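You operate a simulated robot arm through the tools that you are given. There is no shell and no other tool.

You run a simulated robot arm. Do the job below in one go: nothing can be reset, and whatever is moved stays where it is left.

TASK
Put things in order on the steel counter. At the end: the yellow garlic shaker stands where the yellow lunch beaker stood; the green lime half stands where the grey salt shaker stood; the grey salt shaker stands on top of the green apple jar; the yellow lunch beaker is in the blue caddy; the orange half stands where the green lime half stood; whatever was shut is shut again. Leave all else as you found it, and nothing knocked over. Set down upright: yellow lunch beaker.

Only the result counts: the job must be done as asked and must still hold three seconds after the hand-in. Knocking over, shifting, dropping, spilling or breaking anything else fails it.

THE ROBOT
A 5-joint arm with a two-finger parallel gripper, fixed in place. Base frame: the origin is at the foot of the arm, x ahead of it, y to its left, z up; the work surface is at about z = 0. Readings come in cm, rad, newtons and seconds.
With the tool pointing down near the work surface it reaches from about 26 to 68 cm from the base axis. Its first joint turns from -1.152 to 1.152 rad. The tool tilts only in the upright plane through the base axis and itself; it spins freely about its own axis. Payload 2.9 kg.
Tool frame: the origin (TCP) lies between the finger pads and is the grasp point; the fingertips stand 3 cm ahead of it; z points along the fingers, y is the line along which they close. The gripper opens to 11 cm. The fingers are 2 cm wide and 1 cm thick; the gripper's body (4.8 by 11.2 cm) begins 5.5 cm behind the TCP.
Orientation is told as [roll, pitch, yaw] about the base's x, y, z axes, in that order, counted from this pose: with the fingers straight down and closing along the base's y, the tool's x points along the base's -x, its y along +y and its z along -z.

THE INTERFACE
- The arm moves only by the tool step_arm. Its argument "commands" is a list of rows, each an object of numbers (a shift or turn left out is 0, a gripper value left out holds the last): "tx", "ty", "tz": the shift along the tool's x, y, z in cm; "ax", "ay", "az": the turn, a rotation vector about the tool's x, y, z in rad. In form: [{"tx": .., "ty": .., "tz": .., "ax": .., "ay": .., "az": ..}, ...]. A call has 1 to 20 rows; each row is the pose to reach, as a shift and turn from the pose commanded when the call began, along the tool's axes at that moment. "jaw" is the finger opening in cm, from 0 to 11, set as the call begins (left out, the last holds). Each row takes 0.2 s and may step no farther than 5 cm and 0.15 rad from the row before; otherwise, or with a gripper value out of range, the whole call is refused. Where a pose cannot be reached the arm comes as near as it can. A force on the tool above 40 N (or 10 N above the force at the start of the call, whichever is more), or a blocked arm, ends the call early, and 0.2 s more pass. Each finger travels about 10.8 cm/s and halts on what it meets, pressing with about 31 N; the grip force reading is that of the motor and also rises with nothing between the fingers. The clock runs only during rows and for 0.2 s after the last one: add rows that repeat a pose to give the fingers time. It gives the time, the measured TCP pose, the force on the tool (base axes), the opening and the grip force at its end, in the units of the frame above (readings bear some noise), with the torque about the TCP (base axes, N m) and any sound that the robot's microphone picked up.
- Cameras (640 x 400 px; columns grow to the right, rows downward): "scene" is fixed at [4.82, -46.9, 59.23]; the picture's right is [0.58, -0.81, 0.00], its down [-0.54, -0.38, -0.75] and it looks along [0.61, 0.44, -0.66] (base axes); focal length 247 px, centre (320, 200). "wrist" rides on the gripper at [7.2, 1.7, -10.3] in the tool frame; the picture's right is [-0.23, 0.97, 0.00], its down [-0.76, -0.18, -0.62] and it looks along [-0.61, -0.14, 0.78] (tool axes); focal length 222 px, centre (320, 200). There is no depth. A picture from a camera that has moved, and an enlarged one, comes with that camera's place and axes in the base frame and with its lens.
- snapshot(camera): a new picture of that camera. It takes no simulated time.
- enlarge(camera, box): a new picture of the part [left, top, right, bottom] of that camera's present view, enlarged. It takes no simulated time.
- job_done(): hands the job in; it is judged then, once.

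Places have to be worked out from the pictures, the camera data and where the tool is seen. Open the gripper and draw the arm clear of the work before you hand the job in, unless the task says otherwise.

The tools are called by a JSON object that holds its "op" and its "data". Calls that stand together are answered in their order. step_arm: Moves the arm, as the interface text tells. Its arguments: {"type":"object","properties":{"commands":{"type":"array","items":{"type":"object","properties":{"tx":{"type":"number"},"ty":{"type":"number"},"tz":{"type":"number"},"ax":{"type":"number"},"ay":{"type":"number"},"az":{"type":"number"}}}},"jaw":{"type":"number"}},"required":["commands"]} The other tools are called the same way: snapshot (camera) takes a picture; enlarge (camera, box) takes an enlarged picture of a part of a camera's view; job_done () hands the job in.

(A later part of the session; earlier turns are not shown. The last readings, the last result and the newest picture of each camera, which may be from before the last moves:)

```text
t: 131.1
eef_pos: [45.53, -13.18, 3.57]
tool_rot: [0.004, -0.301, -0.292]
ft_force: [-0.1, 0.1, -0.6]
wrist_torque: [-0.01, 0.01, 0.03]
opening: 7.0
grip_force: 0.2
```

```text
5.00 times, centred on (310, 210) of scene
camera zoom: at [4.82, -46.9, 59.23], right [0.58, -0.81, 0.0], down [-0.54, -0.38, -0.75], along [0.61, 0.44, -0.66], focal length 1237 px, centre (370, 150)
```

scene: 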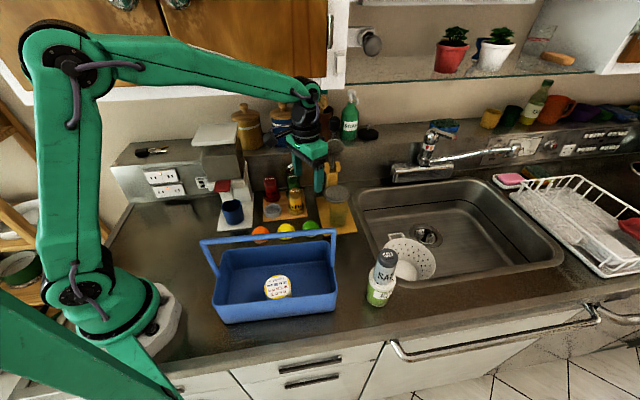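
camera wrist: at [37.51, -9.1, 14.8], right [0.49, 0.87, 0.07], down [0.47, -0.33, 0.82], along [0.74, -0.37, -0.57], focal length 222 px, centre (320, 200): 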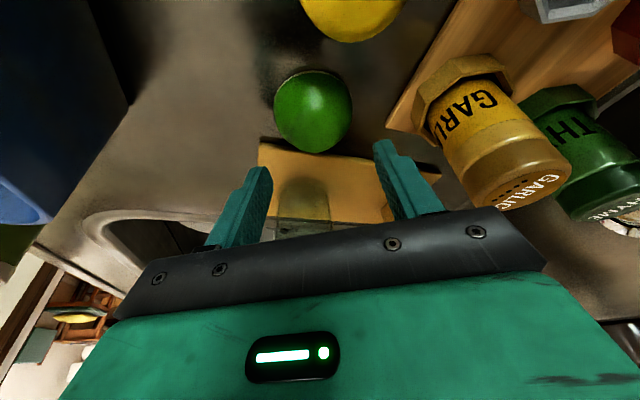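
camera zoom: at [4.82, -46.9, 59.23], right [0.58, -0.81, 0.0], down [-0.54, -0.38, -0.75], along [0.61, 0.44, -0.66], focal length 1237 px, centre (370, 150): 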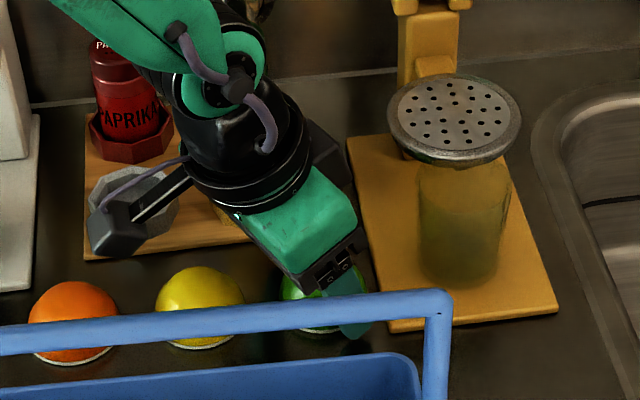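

The lime is centred between the fingertips. I go 0.15 cm lower and close gently.

{"op": "step_arm", "data": {"commands": [{"tx": 0.05, "tz": 0.15}, {"tx": 0.05, "tz": 0.15}]}}

{"op": "step_arm", "data": {"commands": [{}, {}, {}, {}], "jaw": 4}}

{"op": "enlarge", "data": {"camera": "wrist", "box": [220, 60, 420, 240]}}

```text
t: 131.7
eef_pos: [45.57, -13.05, 3.51]
tool_rot: [0.003, -0.301, -0.292]
ft_force: [0.1, 0.5, 0.0]
wrist_torque: [-0.01, -0.04, 0.01]
opening: 7.01
grip_force: 0.0
```

```text
t: 132.7
eef_pos: [45.53, -13.21, 3.46]
tool_rot: [0.003, -0.301, -0.293]
ft_force: [0.0, 0.9, 1.0]
wrist_torque: [-0.01, -0.03, -0.01]
opening: 5.51
grip_force: 30.9
```

```text
2.22 times, centred on (320, 150) of wrist
camera zoom: at [36.39, -8.56, 11.08], right [0.49, 0.87, 0.07], down [0.47, -0.33, 0.82], along [0.74, -0.37, -0.57], focal length 494 px, centre (320, 311)
```

zoom: 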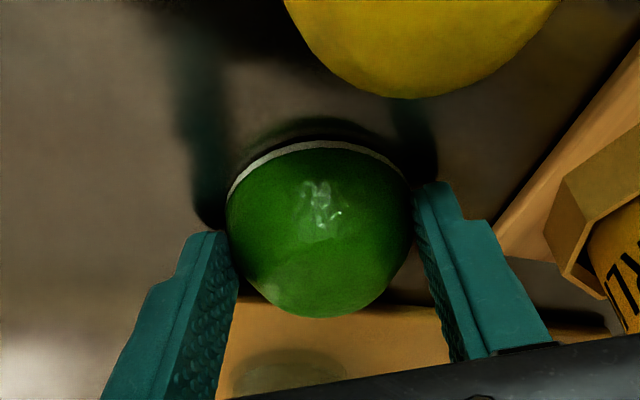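

The lime is gripped (5.51 cm). I lift it straight up a few centimetres and check.

{"op": "step_arm", "data": {"commands": [{"tx": -0.15, "tz": -0.48}, {"tx": -0.3, "tz": -0.96}, {"tx": -0.45, "tz": -1.43}, {"tx": -0.6, "tz": -1.91}, {"tx": -0.9, "tz": -2.87}, {"tx": -0.9, "tz": -2.87}]}}

{"op": "enlarge", "data": {"camera": "wrist", "box": [220, 60, 420, 240]}}

{"op": "enlarge", "data": {"camera": "scene", "box": [270, 160, 350, 250]}}

```text
t: 134.1
eef_pos: [45.68, -13.09, 6.44]
tool_rot: [0.005, -0.3, -0.291]
ft_force: [0.8, 0.1, 0.3]
wrist_torque: [-0.02, 0.0, 0.01]
opening: 5.5
grip_force: 30.6
```

```text
2.22 times, centred on (320, 150) of wrist
camera zoom: at [36.44, -8.51, 14.02], right [0.49, 0.87, 0.07], down [0.47, -0.33, 0.82], along [0.74, -0.37, -0.57], focal length 494 px, centre (320, 311)
```

zoom: 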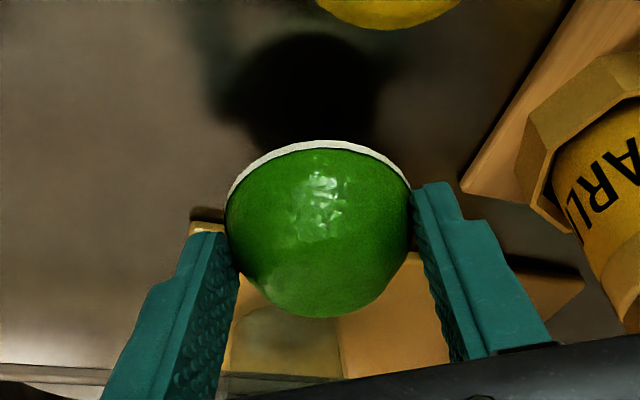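

```text
4.44 times, centred on (310, 205) of scene
camera zoom: at [4.82, -46.9, 59.23], right [0.58, -0.81, 0.0], down [-0.54, -0.38, -0.75], along [0.61, 0.44, -0.66], focal length 1100 px, centre (364, 178)
```

zoom: 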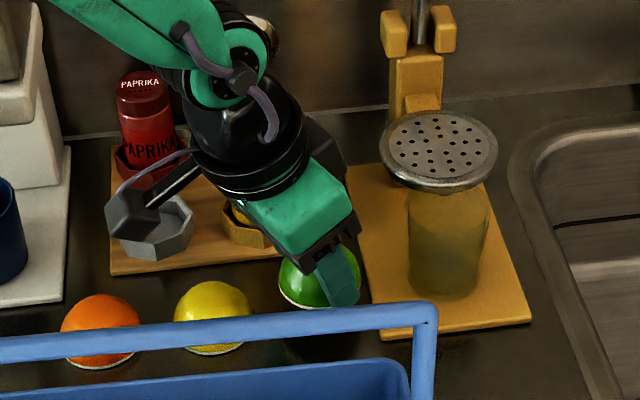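

The lime lifts cleanly. The coffee machine's hopper leaves no room for a tilted hand at the cup, so I first carry the lime to the free beaker spot to regrasp it with an upright hand.

{"op": "step_arm", "data": {"commands": [{"tx": -1, "tz": -3.2}, {"tx": -2, "tz": -6.4}, {"tx": -3.44, "tz": -11.04}, {"tx": -4.24, "ty": -2.48, "tz": -10.8, "ax": 0.013, "az": 0.042}, {"tx": -5.03, "ty": -4.96, "tz": -10.55, "ax": 0.026, "az": 0.085}, {"tx": -5.83, "ty": -7.45, "tz": -10.3, "ax": 0.04, "az": 0.127}, {"tx": -6.62, "ty": -9.93, "tz": -10.05, "ax": 0.053, "az": 0.169}, {"tx": -7.42, "ty": -12.41, "tz": -9.8, "ax": 0.066, "az": 0.212}, {"tx": -8.21, "ty": -14.89, "tz": -9.55, "ax": 0.079, "az": 0.254}, {"tx": -8.21, "ty": -14.89, "tz": -9.55, "ax": 0.079, "az": 0.254}, {"tx": -8.21, "ty": -14.89, "tz": -9.55, "ax": 0.079, "az": 0.254}]}}

{"op": "snapshot", "data": {"camera": "wrist"}}

{"op": "snapshot", "data": {"camera": "scene"}}

```text
t: 136.5
eef_pos: [46.16, -28.65, 18.06]
tool_rot: [0.002, -0.3, -0.558]
ft_force: [-0.7, 0.1, -0.7]
wrist_torque: [-0.01, 0.01, 0.02]
opening: 5.47
grip_force: 30.8
```

```text
taken
camera wrist: at [38.47, -21.9, 25.64], right [0.7, 0.71, 0.07], down [0.36, -0.44, 0.82], along [0.61, -0.55, -0.57], focal length 222 px, centre (320, 200)
```

wrist: 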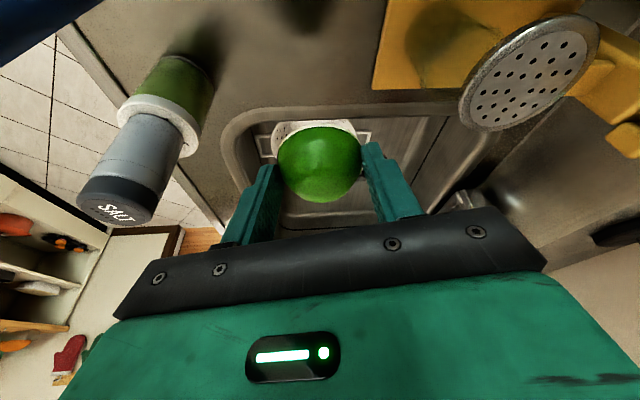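

```text
taken
```

scene: 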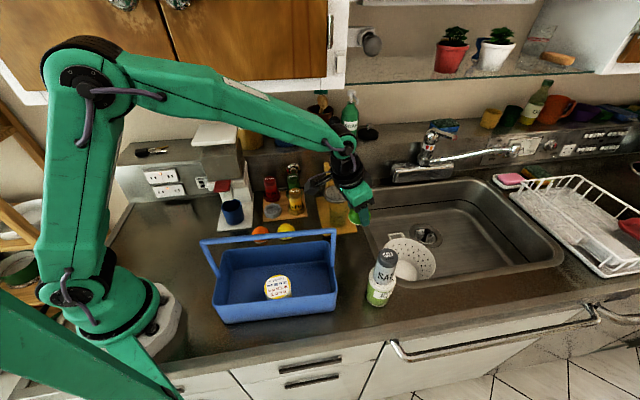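

Lowering here with the tilted hand would bring the camera too near the caddy corner. I'd rather set the lime back on its own place and regrasp it nearly upright there. For that I need the disc's true position, so I measure it from here as well.

{"op": "enlarge", "data": {"camera": "wrist", "box": [440, 0, 620, 150]}}

```text
2.67 times, centred on (530, 75) of wrist
camera zoom: at [38.47, -21.9, 25.64], right [0.7, 0.71, 0.07], down [0.36, -0.44, 0.82], along [0.61, -0.55, -0.57], focal length 592 px, centre (-240, 533)
```

zoom: 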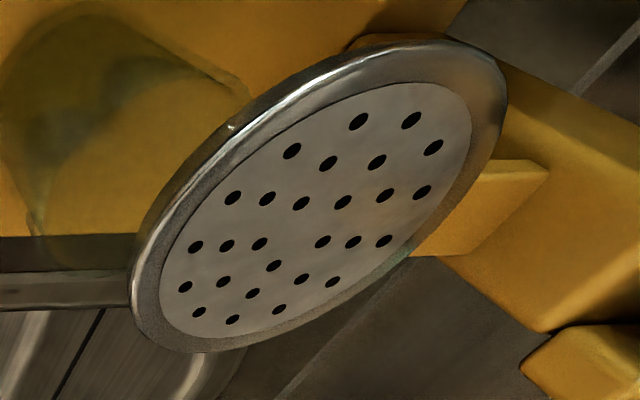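

The disc centre comes out at (54.9, -16.25, 10.9), about 9 cm beyond the lime's place, so a nearly upright hand clears it there. I carry the lime back over its own spot.

{"op": "step_arm", "data": {"commands": [{"tx": 1.39, "ty": 2.14, "tz": -0.43, "ax": -0.013, "az": -0.042}, {"tx": 2.78, "ty": 4.27, "tz": -0.86, "ax": -0.026, "az": -0.085}, {"tx": 4.17, "ty": 6.41, "tz": -1.29, "ax": -0.039, "az": -0.127}, {"tx": 5.56, "ty": 8.55, "tz": -1.72, "ax": -0.052, "az": -0.169}, {"tx": 6.95, "ty": 10.68, "tz": -2.15, "ax": -0.065, "az": -0.212}, {"tx": 8.34, "ty": 12.82, "tz": -2.58, "ax": -0.079, "az": -0.254}, {"tx": 8.34, "ty": 12.82, "tz": -2.58, "ax": -0.079, "az": -0.254}, {"tx": 8.34, "ty": 12.82, "tz": -2.58, "ax": -0.079, "az": -0.254}]}}

```text
t: 138.3
eef_pos: [45.59, -13.42, 17.96]
tool_rot: [0.0, -0.302, -0.291]
ft_force: [-0.8, 0.3, -0.5]
wrist_torque: [-0.01, 0.0, 0.01]
opening: 5.46
grip_force: 31.2
```

{"op": "step_arm", "data": {"commands": [{"tx": 1.1, "ty": 0.1, "tz": 3.45}, {"tx": 2.15, "ty": 0.1, "tz": 6.9}, {"tx": 3.2, "ty": 0.1, "tz": 10.3}, {"tx": 3.95, "ty": 0.1, "tz": 12.6}, {"tx": 4.16, "ty": 0.1, "tz": 13.2}, {"tx": 4.16, "ty": 0.1, "tz": 13.2}]}}

{"op": "step_arm", "data": {"commands": [{"tx": 0.06, "tz": 0.19}, {"tx": 0.12, "tz": 0.38}, {"tx": 0.15, "tz": 0.48}]}}

```text
t: 139.7
eef_pos: [45.34, -13.28, 4.17]
tool_rot: [0.002, -0.302, -0.292]
ft_force: [0.4, 0.2, -0.4]
wrist_torque: [0.02, -0.01, -0.02]
opening: 5.44
grip_force: 31.0
```

```text
t: 140.5
eef_pos: [45.42, -13.23, 3.51]
tool_rot: [0.002, -0.301, -0.293]
ft_force: [0.1, 0.5, -0.7]
wrist_torque: [0.02, 0.02, 0.0]
opening: 5.45
grip_force: 30.7
```

{"op": "step_arm", "data": {"commands": [{}, {}, {}], "jaw": 7}}

{"op": "enlarge", "data": {"camera": "wrist", "box": [220, 60, 420, 240]}}

{"op": "enlarge", "data": {"camera": "scene", "box": [270, 170, 350, 250]}}

```text
t: 141.3
eef_pos: [45.34, -13.31, 3.71]
tool_rot: [0.001, -0.301, -0.291]
ft_force: [0.6, 0.2, -0.6]
wrist_torque: [0.01, -0.02, 0.04]
opening: 6.99
grip_force: 0.1
```

```text
2.22 times, centred on (320, 150) of wrist
camera zoom: at [36.22, -8.71, 11.32], right [0.49, 0.87, 0.07], down [0.47, -0.33, 0.82], along [0.74, -0.37, -0.57], focal length 494 px, centre (320, 311)
```

zoom: 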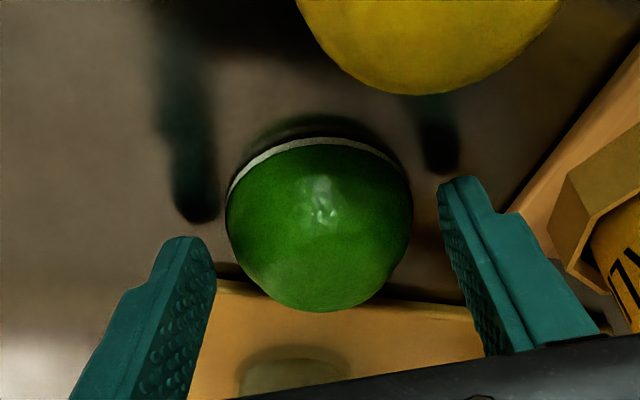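

```text
5.00 times, centred on (310, 210) of scene
camera zoom: at [4.82, -46.9, 59.23], right [0.58, -0.81, 0.0], down [-0.54, -0.38, -0.75], along [0.61, 0.44, -0.66], focal length 1237 px, centre (370, 150)
```

zoom: 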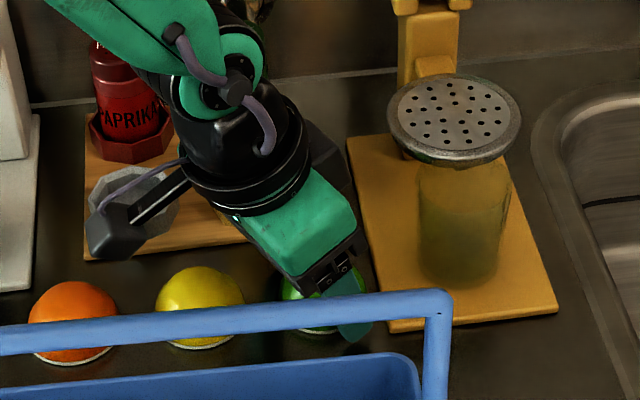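

The lime is back on its place. I rise, bring the tool nearly upright (3.4° tilt left) and move 0.7 cm outward over the lime.

{"op": "step_arm", "data": {"commands": [{"tx": -0.6, "tz": -1.9}, {"tx": -1.2, "tz": -3.8}, {"tx": -2.08, "tz": -6.68}, {"tx": -2.3, "tz": -6.6, "ay": 0.08}, {"tx": -2.52, "tz": -6.53, "ay": 0.16}, {"tx": -2.75, "tz": -6.47, "ay": 0.24}, {"tx": -2.75, "tz": -6.47, "ay": 0.24}, {"tx": -2.75, "tz": -6.47, "ay": 0.24}]}}

{"op": "enlarge", "data": {"camera": "wrist", "box": [220, 60, 440, 240]}}

```text
t: 143.1
eef_pos: [46.03, -13.48, 10.58]
tool_rot: [-0.001, -0.06, -0.292]
ft_force: [0.0, 0.4, -0.3]
wrist_torque: [0.0, -0.01, -0.02]
opening: 7.02
grip_force: 0.1
```

```text
2.22 times, centred on (330, 150) of wrist
camera zoom: at [38.95, -9.44, 20.41], right [0.5, 0.87, 0.01], down [0.64, -0.38, 0.67], along [0.59, -0.32, -0.74], focal length 494 px, centre (298, 311)
```

zoom: 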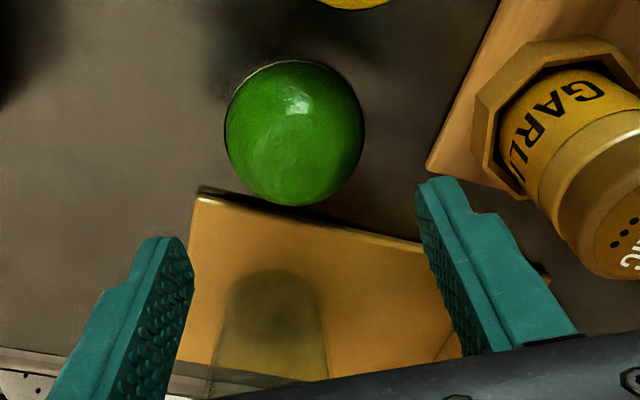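

The lime is 0.16 cm further out than the fingertip line. I adjust and descend to grasp height.

{"op": "step_arm", "data": {"commands": [{"tx": -0.1, "tz": 0.8}, {"tx": 0.0, "tz": 2.4}, {"tx": 0.1, "tz": 4}, {"tx": 0.19, "tz": 5.6}, {"tx": 0.27, "tz": 7.15}, {"tx": 0.27, "tz": 7.15}, {"tx": 0.27, "tz": 7.15}]}}

{"op": "enlarge", "data": {"camera": "wrist", "box": [220, 90, 440, 250]}}

{"op": "enlarge", "data": {"camera": "scene", "box": [270, 150, 370, 250]}}

```text
t: 144.7
eef_pos: [46.39, -13.55, 3.4]
tool_rot: [0.0, -0.065, -0.291]
ft_force: [0.3, 0.4, 0.0]
wrist_torque: [-0.01, -0.01, 0.04]
opening: 7.01
grip_force: 0.1
```

```text
2.50 times, centred on (330, 170) of wrist
camera zoom: at [39.25, -9.55, 13.29], right [0.5, 0.87, 0.01], down [0.64, -0.38, 0.67], along [0.59, -0.32, -0.74], focal length 555 px, centre (295, 275)
```

zoom: 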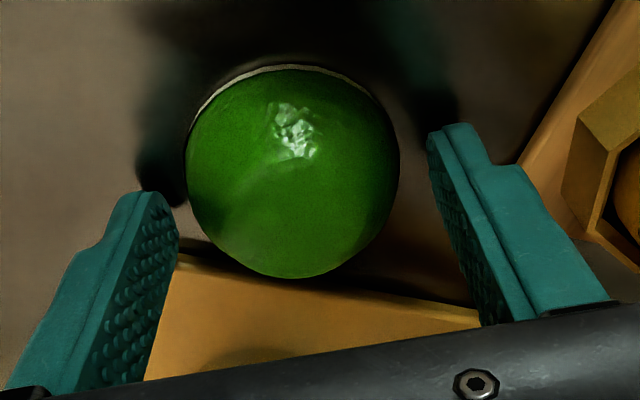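

```text
4.00 times, centred on (320, 200) of scene
camera zoom: at [4.82, -46.9, 59.23], right [0.58, -0.81, 0.0], down [-0.54, -0.38, -0.75], along [0.61, 0.44, -0.66], focal length 990 px, centre (320, 200)
```

zoom: 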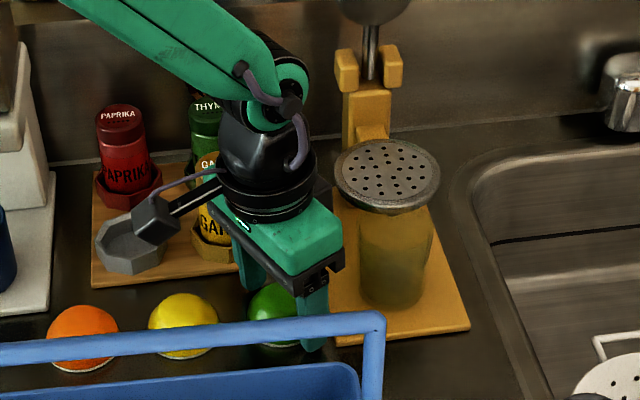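

The fingers straddle the lime with the disc well clear. I close and lift.

{"op": "step_arm", "data": {"commands": [{}, {}, {}, {}], "jaw": 4}}

{"op": "step_arm", "data": {"commands": [{"tx": -0.03, "tz": -0.5}, {"tx": -0.06, "tz": -1}, {"tx": -0.12, "tz": -2}, {"tx": -0.24, "tz": -4}, {"tx": -0.42, "tz": -7}, {"tx": -0.6, "tz": -10}, {"tx": -0.6, "tz": -10}]}}

{"op": "enlarge", "data": {"camera": "wrist", "box": [220, 90, 440, 250]}}

```text
t: 145.7
eef_pos: [46.25, -13.63, 3.47]
tool_rot: [-0.001, -0.063, -0.293]
ft_force: [0.4, 0.0, -0.4]
wrist_torque: [-0.01, -0.01, -0.02]
opening: 5.56
grip_force: 30.9
```

```text
t: 147.3
eef_pos: [46.29, -13.48, 13.48]
tool_rot: [-0.001, -0.062, -0.293]
ft_force: [-0.1, -0.2, 0.1]
wrist_torque: [-0.01, -0.02, 0.04]
opening: 5.54
grip_force: 31.1
```

```text
2.50 times, centred on (330, 170) of wrist
camera zoom: at [39.17, -9.54, 23.42], right [0.5, 0.87, 0.01], down [0.64, -0.38, 0.67], along [0.59, -0.32, -0.74], focal length 555 px, centre (295, 275)
```

zoom: 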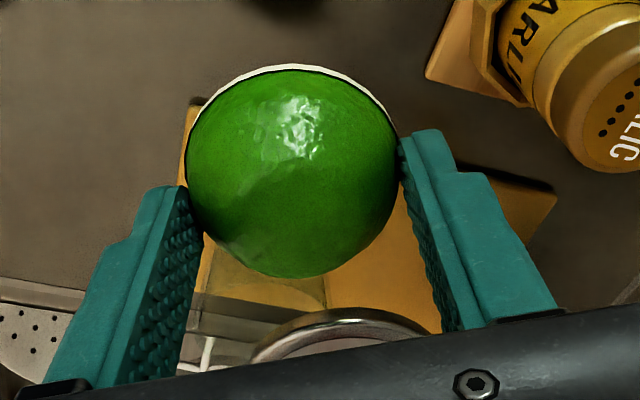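

The lime is held well. I bring the tool fully upright, then swing back over the front of the rack to yaw 0.75 for the straight approach I used before.

{"op": "step_arm", "data": {"commands": [{"tz": -1, "ay": 0.062}, {"tz": -1, "ay": 0.062}]}}

{"op": "step_arm", "data": {"commands": [{"tx": 1.24, "ty": 0.74, "az": -0.13}, {"tx": 2.48, "ty": 1.47, "az": -0.26}, {"tx": 3.72, "ty": 2.21, "az": -0.39}, {"tx": 4.96, "ty": 2.95, "az": -0.52}, {"tx": 6.2, "ty": 3.68, "az": -0.65}, {"tx": 7.44, "ty": 4.42, "az": -0.78}, {"tx": 8.68, "ty": 5.15, "az": -0.91}, {"tx": 9.92, "ty": 5.89, "az": -1.04}, {"tx": 9.92, "ty": 5.89, "az": -1.04}, {"tx": 9.92, "ty": 5.89, "az": -1.04}]}}

{"op": "snapshot", "data": {"camera": "wrist"}}

{"op": "snapshot", "data": {"camera": "scene"}}

```text
t: 147.9
eef_pos: [46.2, -13.34, 14.58]
tool_rot: [0.0, 0.0, -0.292]
ft_force: [0.1, -0.4, -0.8]
wrist_torque: [-0.01, 0.01, 0.0]
opening: 5.52
grip_force: 31.4
```

```text
t: 150.1
eef_pos: [38.41, -5.04, 14.4]
tool_rot: [0.001, 0.0, 0.751]
ft_force: [-0.1, -0.5, -0.7]
wrist_torque: [0.01, 0.02, -0.02]
opening: 5.53
grip_force: 31.0
```

```text
taken
camera wrist: at [31.83, -8.65, 24.61], right [-0.5, 0.87, 0.0], down [0.68, 0.39, 0.62], along [0.54, 0.31, -0.78], focal length 222 px, centre (320, 200)
```

wrist: 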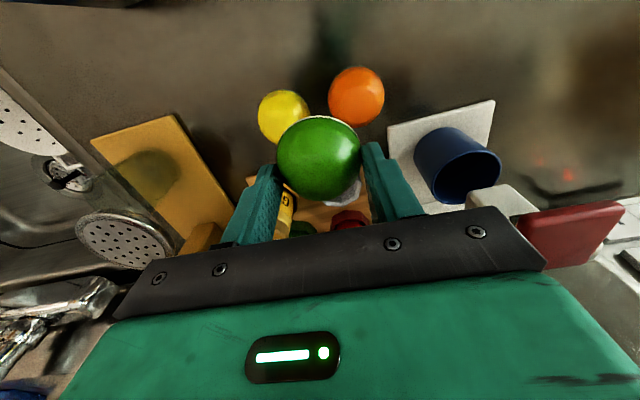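

```text
taken
```

scene: 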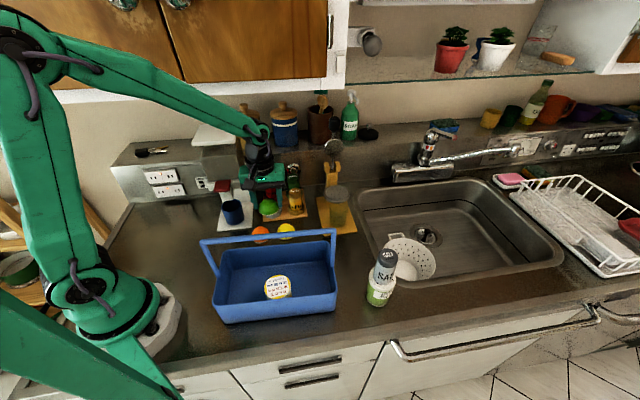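

The lime hides most of the cup from the wrist camera. I zoom in to see the visible part of the cup and check the scene view, to fix the cup's centre.

{"op": "enlarge", "data": {"camera": "wrist", "box": [270, 150, 390, 230]}}

{"op": "enlarge", "data": {"camera": "scene", "box": [235, 165, 325, 235]}}

```text
5.00 times, centred on (330, 190) of wrist
camera zoom: at [31.83, -8.65, 24.61], right [-0.5, 0.87, 0.0], down [0.68, 0.39, 0.62], along [0.54, 0.31, -0.78], focal length 1111 px, centre (270, 250)
```

zoom: 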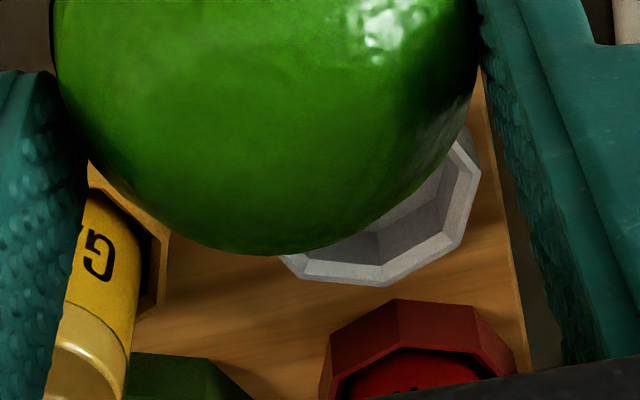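

```text
5.71 times, centred on (280, 200) of scene
camera zoom: at [4.82, -46.9, 59.23], right [0.58, -0.81, 0.0], down [-0.54, -0.38, -0.75], along [0.61, 0.44, -0.66], focal length 1414 px, centre (549, 200)
```

zoom: 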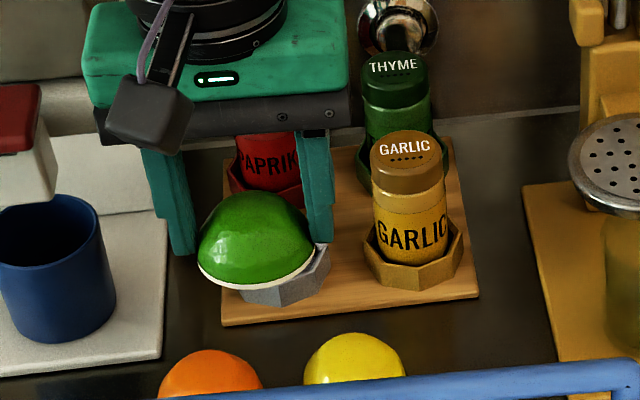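

Fitting the visible octagon gives the cup's centre at (44.6, 1.4). I approach it straight from the front, lowering to z≈11.5, and stop above it.

{"op": "step_arm", "data": {"commands": [{"tx": -1.5, "ty": 0.31, "tz": 1}, {"tx": -3, "ty": 0.31, "tz": 2}, {"tx": -4.5, "ty": 0.31, "tz": 2.9}, {"tx": -6, "ty": 0.31, "tz": 2.9}, {"tx": -7.6, "ty": 0.31, "tz": 2.9}, {"tx": -9.2, "ty": 0.31, "tz": 2.9}, {"tx": -9.2, "ty": 0.31, "tz": 2.9}, {"tx": -9.2, "ty": 0.31, "tz": 2.9}]}}

{"op": "enlarge", "data": {"camera": "wrist", "box": [230, 80, 430, 240]}}

{"op": "enlarge", "data": {"camera": "scene", "box": [235, 165, 325, 235]}}

```text
t: 151.9
eef_pos: [44.91, 1.42, 11.45]
tool_rot: [0.001, 0.0, 0.746]
ft_force: [0.6, 0.2, -0.7]
wrist_torque: [-0.01, -0.01, -0.03]
opening: 5.48
grip_force: 30.9
```

```text
2.50 times, centred on (330, 160) of wrist
camera zoom: at [38.38, -2.1, 21.7], right [-0.5, 0.87, 0.0], down [0.68, 0.39, 0.62], along [0.54, 0.31, -0.78], focal length 555 px, centre (295, 300)
```

zoom: 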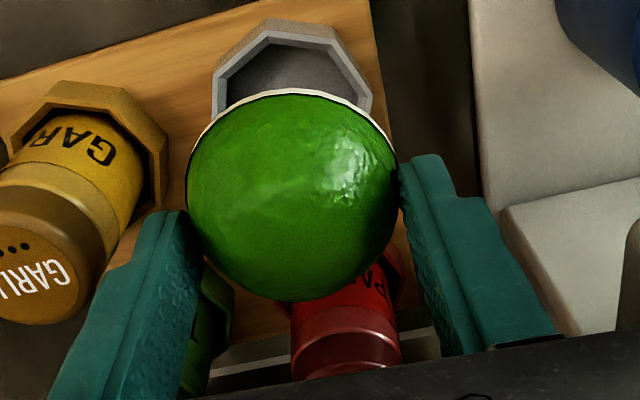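

```text
5.71 times, centred on (280, 200) of scene
camera zoom: at [4.82, -46.9, 59.23], right [0.58, -0.81, 0.0], down [-0.54, -0.38, -0.75], along [0.61, 0.44, -0.66], focal length 1414 px, centre (549, 200)
```

zoom: 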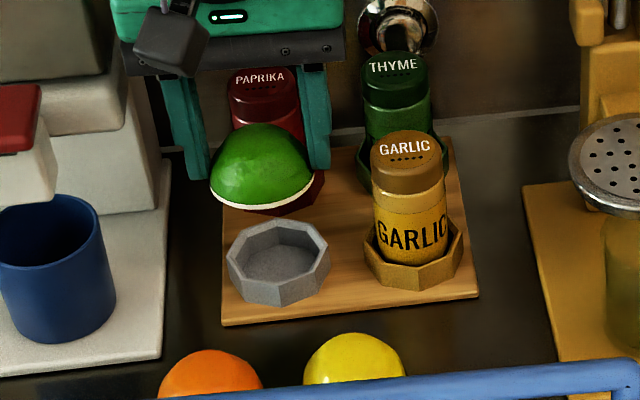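

Cup centre is at tool x≈+0.54, lime centre at about +0.1. I shift 0.44 cm back and lower toward the rim.

{"op": "step_arm", "data": {"commands": [{"tx": 0.44, "tz": 0.5}, {"tx": 0.44, "tz": 1.5}, {"tx": 0.44, "tz": 2.5}, {"tx": 0.44, "tz": 3.5}, {"tx": 0.44, "tz": 4.2}, {"tx": 0.44, "tz": 4.2}]}}

{"op": "step_arm", "data": {"commands": [{"tz": 0.1}, {"tz": 0.2}, {"tz": 0.2}]}}

{"op": "enlarge", "data": {"camera": "scene", "box": [235, 165, 325, 235]}}

{"op": "enlarge", "data": {"camera": "wrist", "box": [230, 80, 430, 240]}}

```text
t: 153.3
eef_pos: [44.51, 1.34, 7.4]
tool_rot: [0.0, 0.001, 0.746]
ft_force: [-0.3, 0.2, -0.8]
wrist_torque: [-0.01, 0.01, 0.02]
opening: 5.49
grip_force: 31.1
```

```text
t: 154.1
eef_pos: [44.55, 1.17, 7.12]
tool_rot: [0.002, -0.001, 0.746]
ft_force: [1.0, -0.6, -0.6]
wrist_torque: [0.03, 0.02, -0.01]
opening: 5.48
grip_force: 31.2
```

```text
5.71 times, centred on (280, 200) of scene
camera zoom: at [4.82, -46.9, 59.23], right [0.58, -0.81, 0.0], down [-0.54, -0.38, -0.75], along [0.61, 0.44, -0.66], focal length 1414 px, centre (549, 200)
```

zoom: 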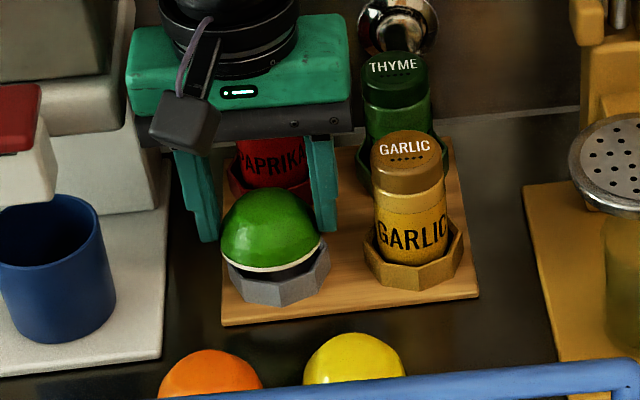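

```text
2.50 times, centred on (330, 160) of wrist
camera zoom: at [37.99, -2.38, 17.43], right [-0.5, 0.87, 0.0], down [0.68, 0.39, 0.62], along [0.54, 0.31, -0.78], focal length 555 px, centre (295, 300)
```

zoom: 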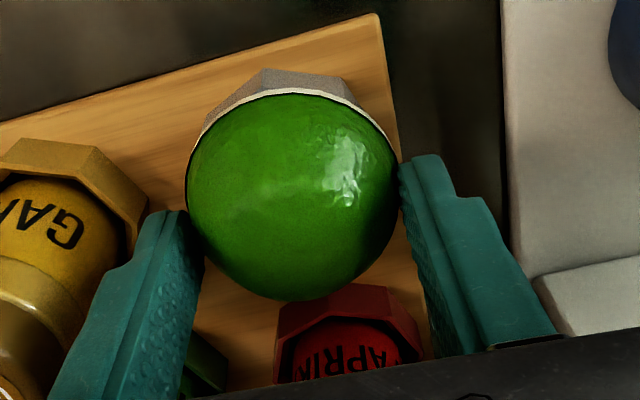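

The lime is nearly centred above the cup. I shift 0.2 cm more and lower in small steps until it touches.

{"op": "step_arm", "data": {"commands": [{"tx": 0.2, "ty": -0.08, "tz": 0.2}, {"tx": 0.2, "ty": -0.08, "tz": 0.3}]}}

{"op": "step_arm", "data": {"commands": [{"tz": 0.1}, {"tz": 0.15}]}}

{"op": "step_arm", "data": {"commands": [{"tz": 0.1}, {"tz": 0.15}]}}

{"op": "step_arm", "data": {"commands": [{"tz": 0.1}, {"tz": 0.1}]}}

```text
t: 154.7
eef_pos: [44.35, 1.03, 6.74]
tool_rot: [-0.001, 0.0, 0.746]
ft_force: [1.3, -0.5, -0.2]
wrist_torque: [0.02, 0.01, 0.0]
opening: 5.51
grip_force: 31.2
```

```text
t: 155.3
eef_pos: [44.41, 1.12, 6.69]
tool_rot: [-0.001, -0.001, 0.746]
ft_force: [0.1, -0.1, -0.1]
wrist_torque: [-0.01, 0.0, -0.01]
opening: 5.5
grip_force: 31.1
```

```text
t: 155.9
eef_pos: [44.46, 1.09, 6.58]
tool_rot: [0.0, 0.001, 0.747]
ft_force: [-0.2, 0.6, -0.3]
wrist_torque: [0.01, -0.02, 0.03]
opening: 5.5
grip_force: 31.0
```

```text
t: 156.5
eef_pos: [44.34, 0.97, 6.57]
tool_rot: [0.0, -0.001, 0.747]
ft_force: [-0.1, 0.1, -1.7]
wrist_torque: [0.03, -0.02, 0.01]
opening: 5.48
grip_force: 31.5
```

{"op": "step_arm", "data": {"commands": [{"tz": 0.1}, {"tz": 0.1}]}}

{"op": "step_arm", "data": {"commands": [{"tz": 0.1}, {"tz": 0.1}]}}

{"op": "step_arm", "data": {"commands": [{"tz": 0.1}, {"tz": 0.1}]}}

{"op": "enlarge", "data": {"camera": "scene", "box": [235, 165, 325, 235]}}

```text
t: 157.1
eef_pos: [44.37, 1.02, 6.33]
tool_rot: [-0.001, -0.002, 0.747]
ft_force: [-0.5, 0.3, -0.7]
wrist_torque: [-0.01, 0.01, 0.02]
opening: 5.47
grip_force: 30.9
```

```text
t: 157.7
eef_pos: [44.63, 1.11, 6.23]
tool_rot: [-0.001, 0.0, 0.748]
ft_force: [-0.2, -0.4, -0.6]
wrist_torque: [-0.01, 0.01, 0.0]
opening: 5.46
grip_force: 31.2
```

```text
t: 158.3
eef_pos: [44.39, 1.04, 6.1]
tool_rot: [0.001, 0.001, 0.747]
ft_force: [-0.7, 0.2, -0.3]
wrist_torque: [0.01, 0.0, 0.0]
opening: 5.46
grip_force: 31.3
```

```text
5.71 times, centred on (280, 200) of scene
camera zoom: at [4.82, -46.9, 59.23], right [0.58, -0.81, 0.0], down [-0.54, -0.38, -0.75], along [0.61, 0.44, -0.66], focal length 1414 px, centre (549, 200)
```

zoom: 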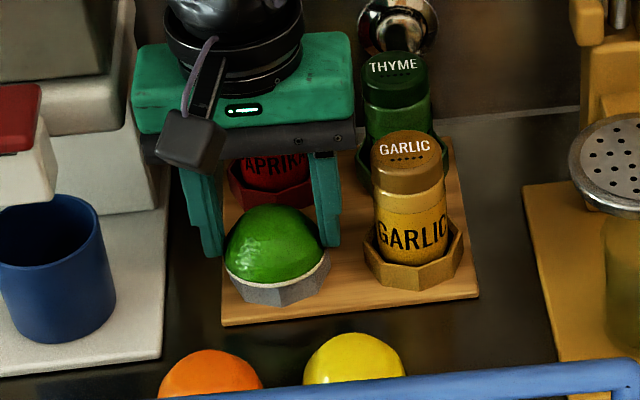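

It looks almost seated. I continue in tiny steps.

{"op": "step_arm", "data": {"commands": [{"tz": 0.1}, {"tz": 0.1}]}}

{"op": "step_arm", "data": {"commands": [{"tz": 0.1}, {"tz": 0.1}]}}

{"op": "step_arm", "data": {"commands": [{"tz": 0.1}, {"tz": 0.1}]}}

```text
t: 158.9
eef_pos: [44.45, 1.0, 6.11]
tool_rot: [-0.001, 0.001, 0.747]
ft_force: [0.1, -0.6, 4.6]
wrist_torque: [0.07, 0.06, 0.03]
opening: 5.47
grip_force: 31.1
```

```text
t: 159.5
eef_pos: [44.46, 0.91, 6.1]
tool_rot: [-0.002, -0.001, 0.747]
ft_force: [-7.6, 1.1, 21.2]
wrist_torque: [0.34, 0.21, 0.08]
opening: 5.48
grip_force: 31.2
```

```text
t: 160.0
eef_pos: [44.45, 1.02, 6.06]
tool_rot: [-0.003, -0.002, 0.749]
ft_force: [-3.6, 1.5, 7.8]
wrist_torque: [0.13, 0.08, 0.04]
opening: 5.44
grip_force: 30.8
stopped in row 2: the force on the tool passed its limit at 42 N (the readings are from after the stop); the commanded pose is now the measured one
```

It is firmly on the rim. I ease up slightly and open the fingers.

{"op": "step_arm", "data": {"commands": [{"tz": -0.08}, {"tz": -0.08}]}}

{"op": "step_arm", "data": {"commands": [{}, {}, {}], "jaw": 7}}

{"op": "enlarge", "data": {"camera": "scene", "box": [235, 165, 325, 235]}}

{"op": "enlarge", "data": {"camera": "wrist", "box": [230, 80, 430, 240]}}

```text
t: 160.6
eef_pos: [44.51, 1.18, 5.96]
tool_rot: [0.0, -0.003, 0.748]
ft_force: [-0.6, 0.4, -0.8]
wrist_torque: [0.0, 0.01, -0.02]
opening: 5.46
grip_force: 30.7
```

```text
t: 161.4
eef_pos: [44.45, 0.94, 6.11]
tool_rot: [-0.002, -0.002, 0.749]
ft_force: [-0.2, 0.1, 0.1]
wrist_torque: [0.01, 0.02, 0.01]
opening: 6.99
grip_force: 0.1
```

```text
5.71 times, centred on (280, 200) of scene
camera zoom: at [4.82, -46.9, 59.23], right [0.58, -0.81, 0.0], down [-0.54, -0.38, -0.75], along [0.61, 0.44, -0.66], focal length 1414 px, centre (549, 200)
```

zoom: 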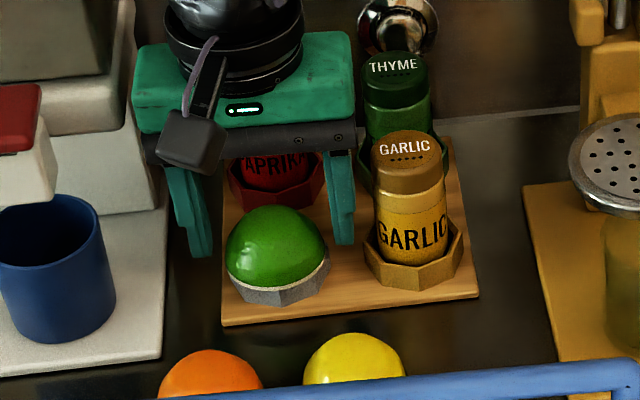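

```text
2.50 times, centred on (330, 160) of wrist
camera zoom: at [37.97, -2.57, 16.38], right [-0.5, 0.87, 0.0], down [0.68, 0.39, 0.62], along [0.54, 0.31, -0.78], focal length 555 px, centre (295, 300)
```

zoom: 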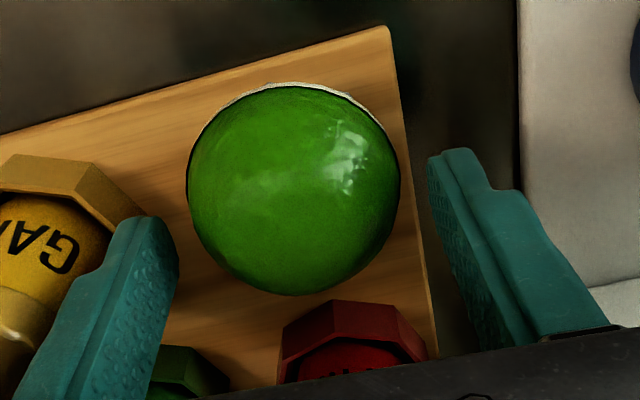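

The lime sits flat on the cup. I rise and back out to the front, then move across in front of the garlic shaker.

{"op": "step_arm", "data": {"commands": [{"tz": -2}, {"tz": -4}, {"tz": -6.5}, {"tz": -7.5, "tx": 2}, {"tz": -7.5, "tx": 4}, {"tz": -7.5, "tx": 6}, {"tz": -7.5, "tx": 7, "ty": -2}, {"tz": -7.5, "tx": 7, "ty": -4.5}, {"tz": -7.5, "tx": 7, "ty": -7}, {"tz": -7.5, "tx": 7, "ty": -8}, {"tz": -7.5, "tx": 7, "ty": -8}, {"tz": -7.5, "tx": 7, "ty": -8}]}}

{"op": "snapshot", "data": {"camera": "wrist"}}

{"op": "enlarge", "data": {"camera": "wrist", "box": [260, 110, 420, 240]}}

{"op": "enlarge", "data": {"camera": "scene", "box": [220, 110, 360, 250]}}

```text
t: 164.0
eef_pos: [44.88, -9.58, 13.65]
tool_rot: [-0.001, -0.002, 0.75]
ft_force: [0.2, 0.9, 0.8]
wrist_torque: [0.0, 0.03, -0.03]
opening: 7.0
grip_force: 0.0
```

```text
taken
camera wrist: at [38.38, -13.18, 23.95], right [-0.5, 0.87, 0.0], down [0.68, 0.39, 0.62], along [0.54, 0.31, -0.78], focal length 222 px, centre (320, 200)
```

wrist: 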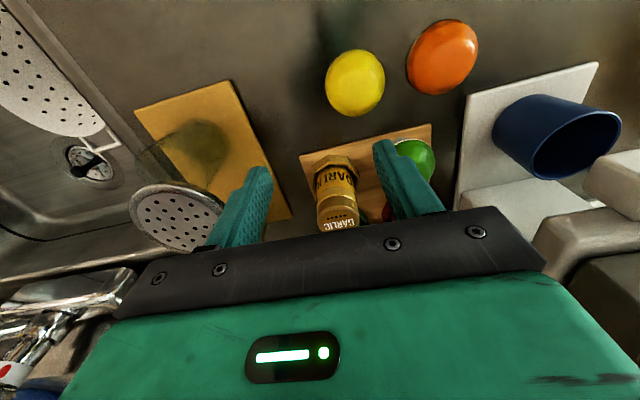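

```text
3.08 times, centred on (340, 175) of wrist
camera zoom: at [38.38, -13.18, 23.95], right [-0.5, 0.87, 0.0], down [0.68, 0.39, 0.62], along [0.54, 0.31, -0.78], focal length 684 px, centre (258, 277)
```

zoom: 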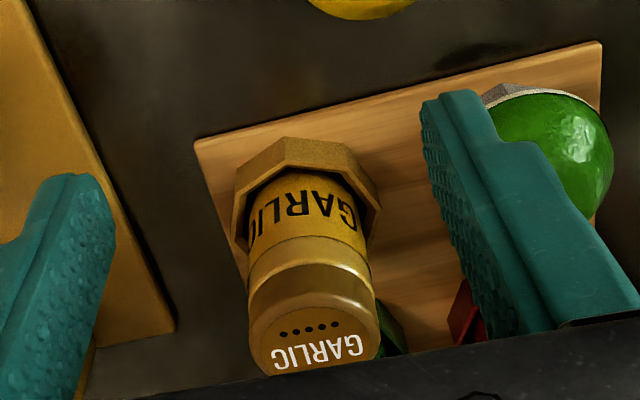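

```text
2.86 times, centred on (290, 180) of scene
camera zoom: at [4.82, -46.9, 59.23], right [0.58, -0.81, 0.0], down [-0.54, -0.38, -0.75], along [0.61, 0.44, -0.66], focal length 707 px, centre (406, 257)
```

zoom: 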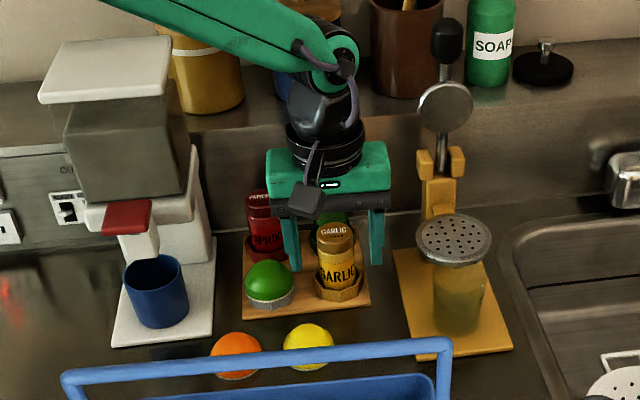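

The garlic shaker stands at tool (-6.5, 0.15), about (49.5, -5.0). I approach it the same way as the salt.

{"op": "step_arm", "data": {"commands": [{"tx": -1.3, "ty": 0.15, "tz": 0.5}, {"tx": -2.6, "ty": 0.15, "tz": 1}, {"tx": -3.9, "ty": 0.15, "tz": 1}, {"tx": -5.2, "ty": 0.15, "tz": 1}, {"tx": -6.5, "ty": 0.15, "tz": 1}, {"tx": -6.5, "ty": 0.15, "tz": 1}, {"tx": -6.5, "ty": 0.15, "tz": 1}]}}

{"op": "enlarge", "data": {"camera": "wrist", "box": [250, 70, 410, 230]}}

{"op": "enlarge", "data": {"camera": "scene", "box": [220, 110, 360, 250]}}

```text
t: 165.6
eef_pos: [49.47, -5.21, 12.66]
tool_rot: [-0.001, -0.001, 0.747]
ft_force: [-0.8, 0.8, 0.2]
wrist_torque: [-0.02, -0.03, -0.02]
opening: 7.02
grip_force: 0.0
```

```text
2.50 times, centred on (330, 150) of wrist
camera zoom: at [42.95, -8.73, 22.89], right [-0.5, 0.87, 0.0], down [0.68, 0.39, 0.62], along [0.54, 0.31, -0.78], focal length 555 px, centre (295, 325)
```

zoom: 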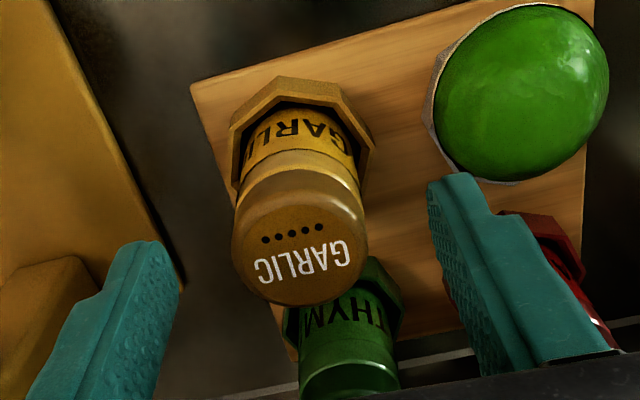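

```text
2.86 times, centred on (290, 180) of scene
camera zoom: at [4.82, -46.9, 59.23], right [0.58, -0.81, 0.0], down [-0.54, -0.38, -0.75], along [0.61, 0.44, -0.66], focal length 707 px, centre (406, 257)
```

zoom: 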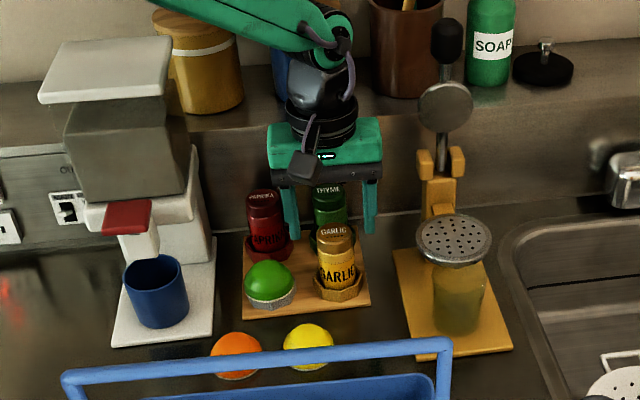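

The garlic's axis is about 0.75 cm further back. I shift over it and descend to the same grip height as for the salt.

{"op": "step_arm", "data": {"commands": [{"tx": -0.75, "ty": -0.1}, {"tx": -0.75, "ty": -0.1, "tz": 1}, {"tx": -0.75, "ty": -0.1, "tz": 2.5}, {"tx": -0.75, "ty": -0.1, "tz": 4}, {"tx": -0.75, "ty": -0.1, "tz": 5}, {"tx": -0.75, "ty": -0.1, "tz": 5}, {"tx": -0.75, "ty": -0.1, "tz": 5}]}}

{"op": "enlarge", "data": {"camera": "wrist", "box": [230, 100, 430, 260]}}

{"op": "enlarge", "data": {"camera": "scene", "box": [240, 130, 340, 240]}}

```text
t: 167.2
eef_pos: [50.07, -4.68, 7.55]
tool_rot: [-0.002, -0.001, 0.75]
ft_force: [-0.4, 0.7, 0.3]
wrist_torque: [0.02, -0.03, -0.05]
opening: 7.03
grip_force: 0.0
```

```text
2.50 times, centred on (330, 180) of wrist
camera zoom: at [43.47, -8.23, 17.86], right [-0.5, 0.87, 0.0], down [0.68, 0.39, 0.62], along [0.54, 0.31, -0.78], focal length 555 px, centre (295, 250)
```

zoom: 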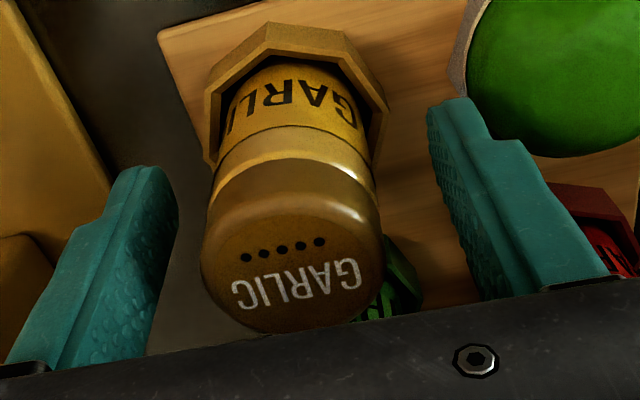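

```text
3.64 times, centred on (290, 185) of scene
camera zoom: at [4.82, -46.9, 59.23], right [0.58, -0.81, 0.0], down [-0.54, -0.38, -0.75], along [0.61, 0.44, -0.66], focal length 900 px, centre (429, 254)
```

zoom: 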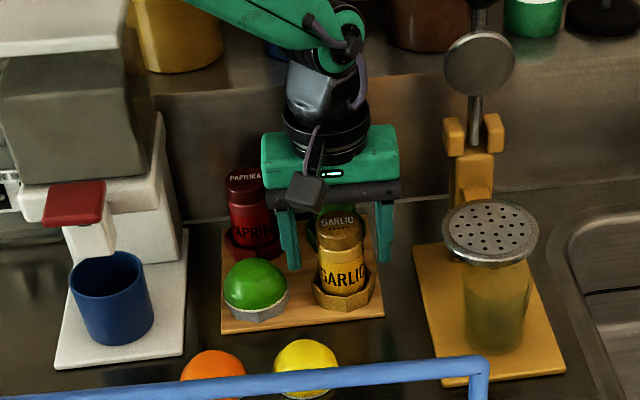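

{"op": "step_arm", "data": {"commands": [{"tx": -0.35}, {"tx": -0.35}]}}

{"op": "step_arm", "data": {"commands": [{}, {}, {}, {}], "jaw": 2}}

{"op": "step_arm", "data": {"commands": [{"tz": -0.5}, {"tz": -1}, {"tz": -1.5}, {"tz": -2}, {"tz": -2}]}}

{"op": "enlarge", "data": {"camera": "wrist", "box": [230, 100, 430, 260]}}

{"op": "enlarge", "data": {"camera": "scene", "box": [240, 130, 340, 240]}}

```text
t: 167.8
eef_pos: [50.29, -4.46, 7.54]
tool_rot: [-0.002, -0.003, 0.749]
ft_force: [0.4, 0.1, -1.0]
wrist_torque: [0.02, -0.02, 0.04]
opening: 7.0
grip_force: 0.0
```

```text
t: 168.8
eef_pos: [50.3, -4.33, 7.67]
tool_rot: [-0.002, -0.002, 0.748]
ft_force: [1.6, 1.6, 1.3]
wrist_torque: [0.06, -0.04, -0.03]
opening: 4.07
grip_force: 31.0
```

```text
t: 170.0
eef_pos: [50.32, -4.39, 9.6]
tool_rot: [-0.002, 0.0, 0.748]
ft_force: [0.5, 0.9, -1.8]
wrist_torque: [-0.01, 0.0, -0.01]
opening: 4.07
grip_force: 31.2
```

```text
2.50 times, centred on (330, 180) of wrist
camera zoom: at [43.85, -8.01, 19.84], right [-0.5, 0.87, 0.0], down [0.68, 0.39, 0.62], along [0.54, 0.31, -0.78], focal length 555 px, centre (295, 250)
```

zoom: 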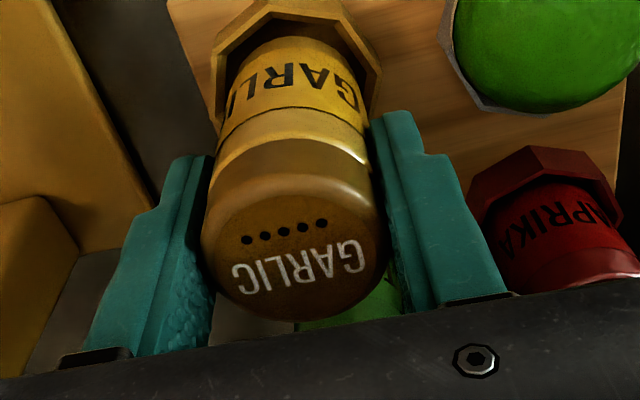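

```text
3.64 times, centred on (290, 185) of scene
camera zoom: at [4.82, -46.9, 59.23], right [0.58, -0.81, 0.0], down [-0.54, -0.38, -0.75], along [0.61, 0.44, -0.66], focal length 900 px, centre (429, 254)
```

zoom: 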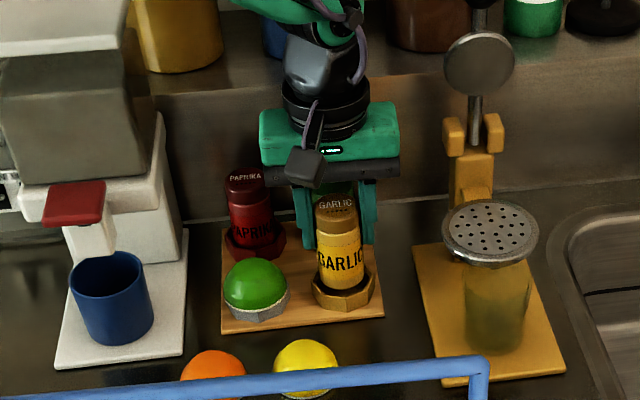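

The garlic is out. I raise it below the cabinet, back out to the front, and lift to a safe travel height.

{"op": "step_arm", "data": {"commands": [{"tz": -2}, {"tz": -4}, {"tz": -4, "tx": 2}, {"tz": -4, "tx": 4}, {"tz": -4, "tx": 6}, {"tz": -4, "tx": 8}, {"tz": -4, "tx": 9.5}, {"tz": -7, "tx": 10}, {"tz": -10, "tx": 10}, {"tz": -13, "tx": 10}, {"tz": -15, "tx": 10}, {"tz": -15, "tx": 10}]}}

{"op": "snapshot", "data": {"camera": "scene"}}

{"op": "enlarge", "data": {"camera": "scene", "box": [235, 130, 335, 240]}}

```text
t: 172.6
eef_pos: [42.94, -11.2, 24.68]
tool_rot: [-0.002, -0.002, 0.749]
ft_force: [0.0, -0.6, -1.3]
wrist_torque: [-0.01, -0.01, 0.01]
opening: 4.05
grip_force: 30.6
```

```text
taken
```

scene: 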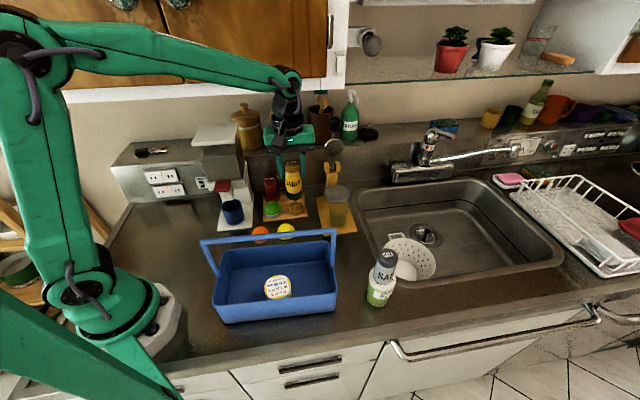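

```text
3.64 times, centred on (285, 185) of scene
camera zoom: at [4.82, -46.9, 59.23], right [0.58, -0.81, 0.0], down [-0.54, -0.38, -0.75], along [0.61, 0.44, -0.66], focal length 900 px, centre (447, 254)
```

zoom: 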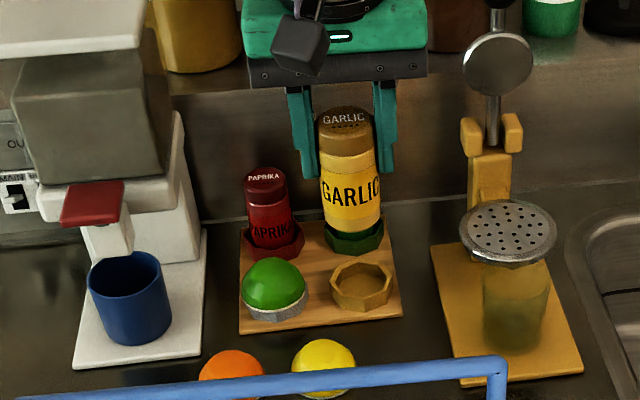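

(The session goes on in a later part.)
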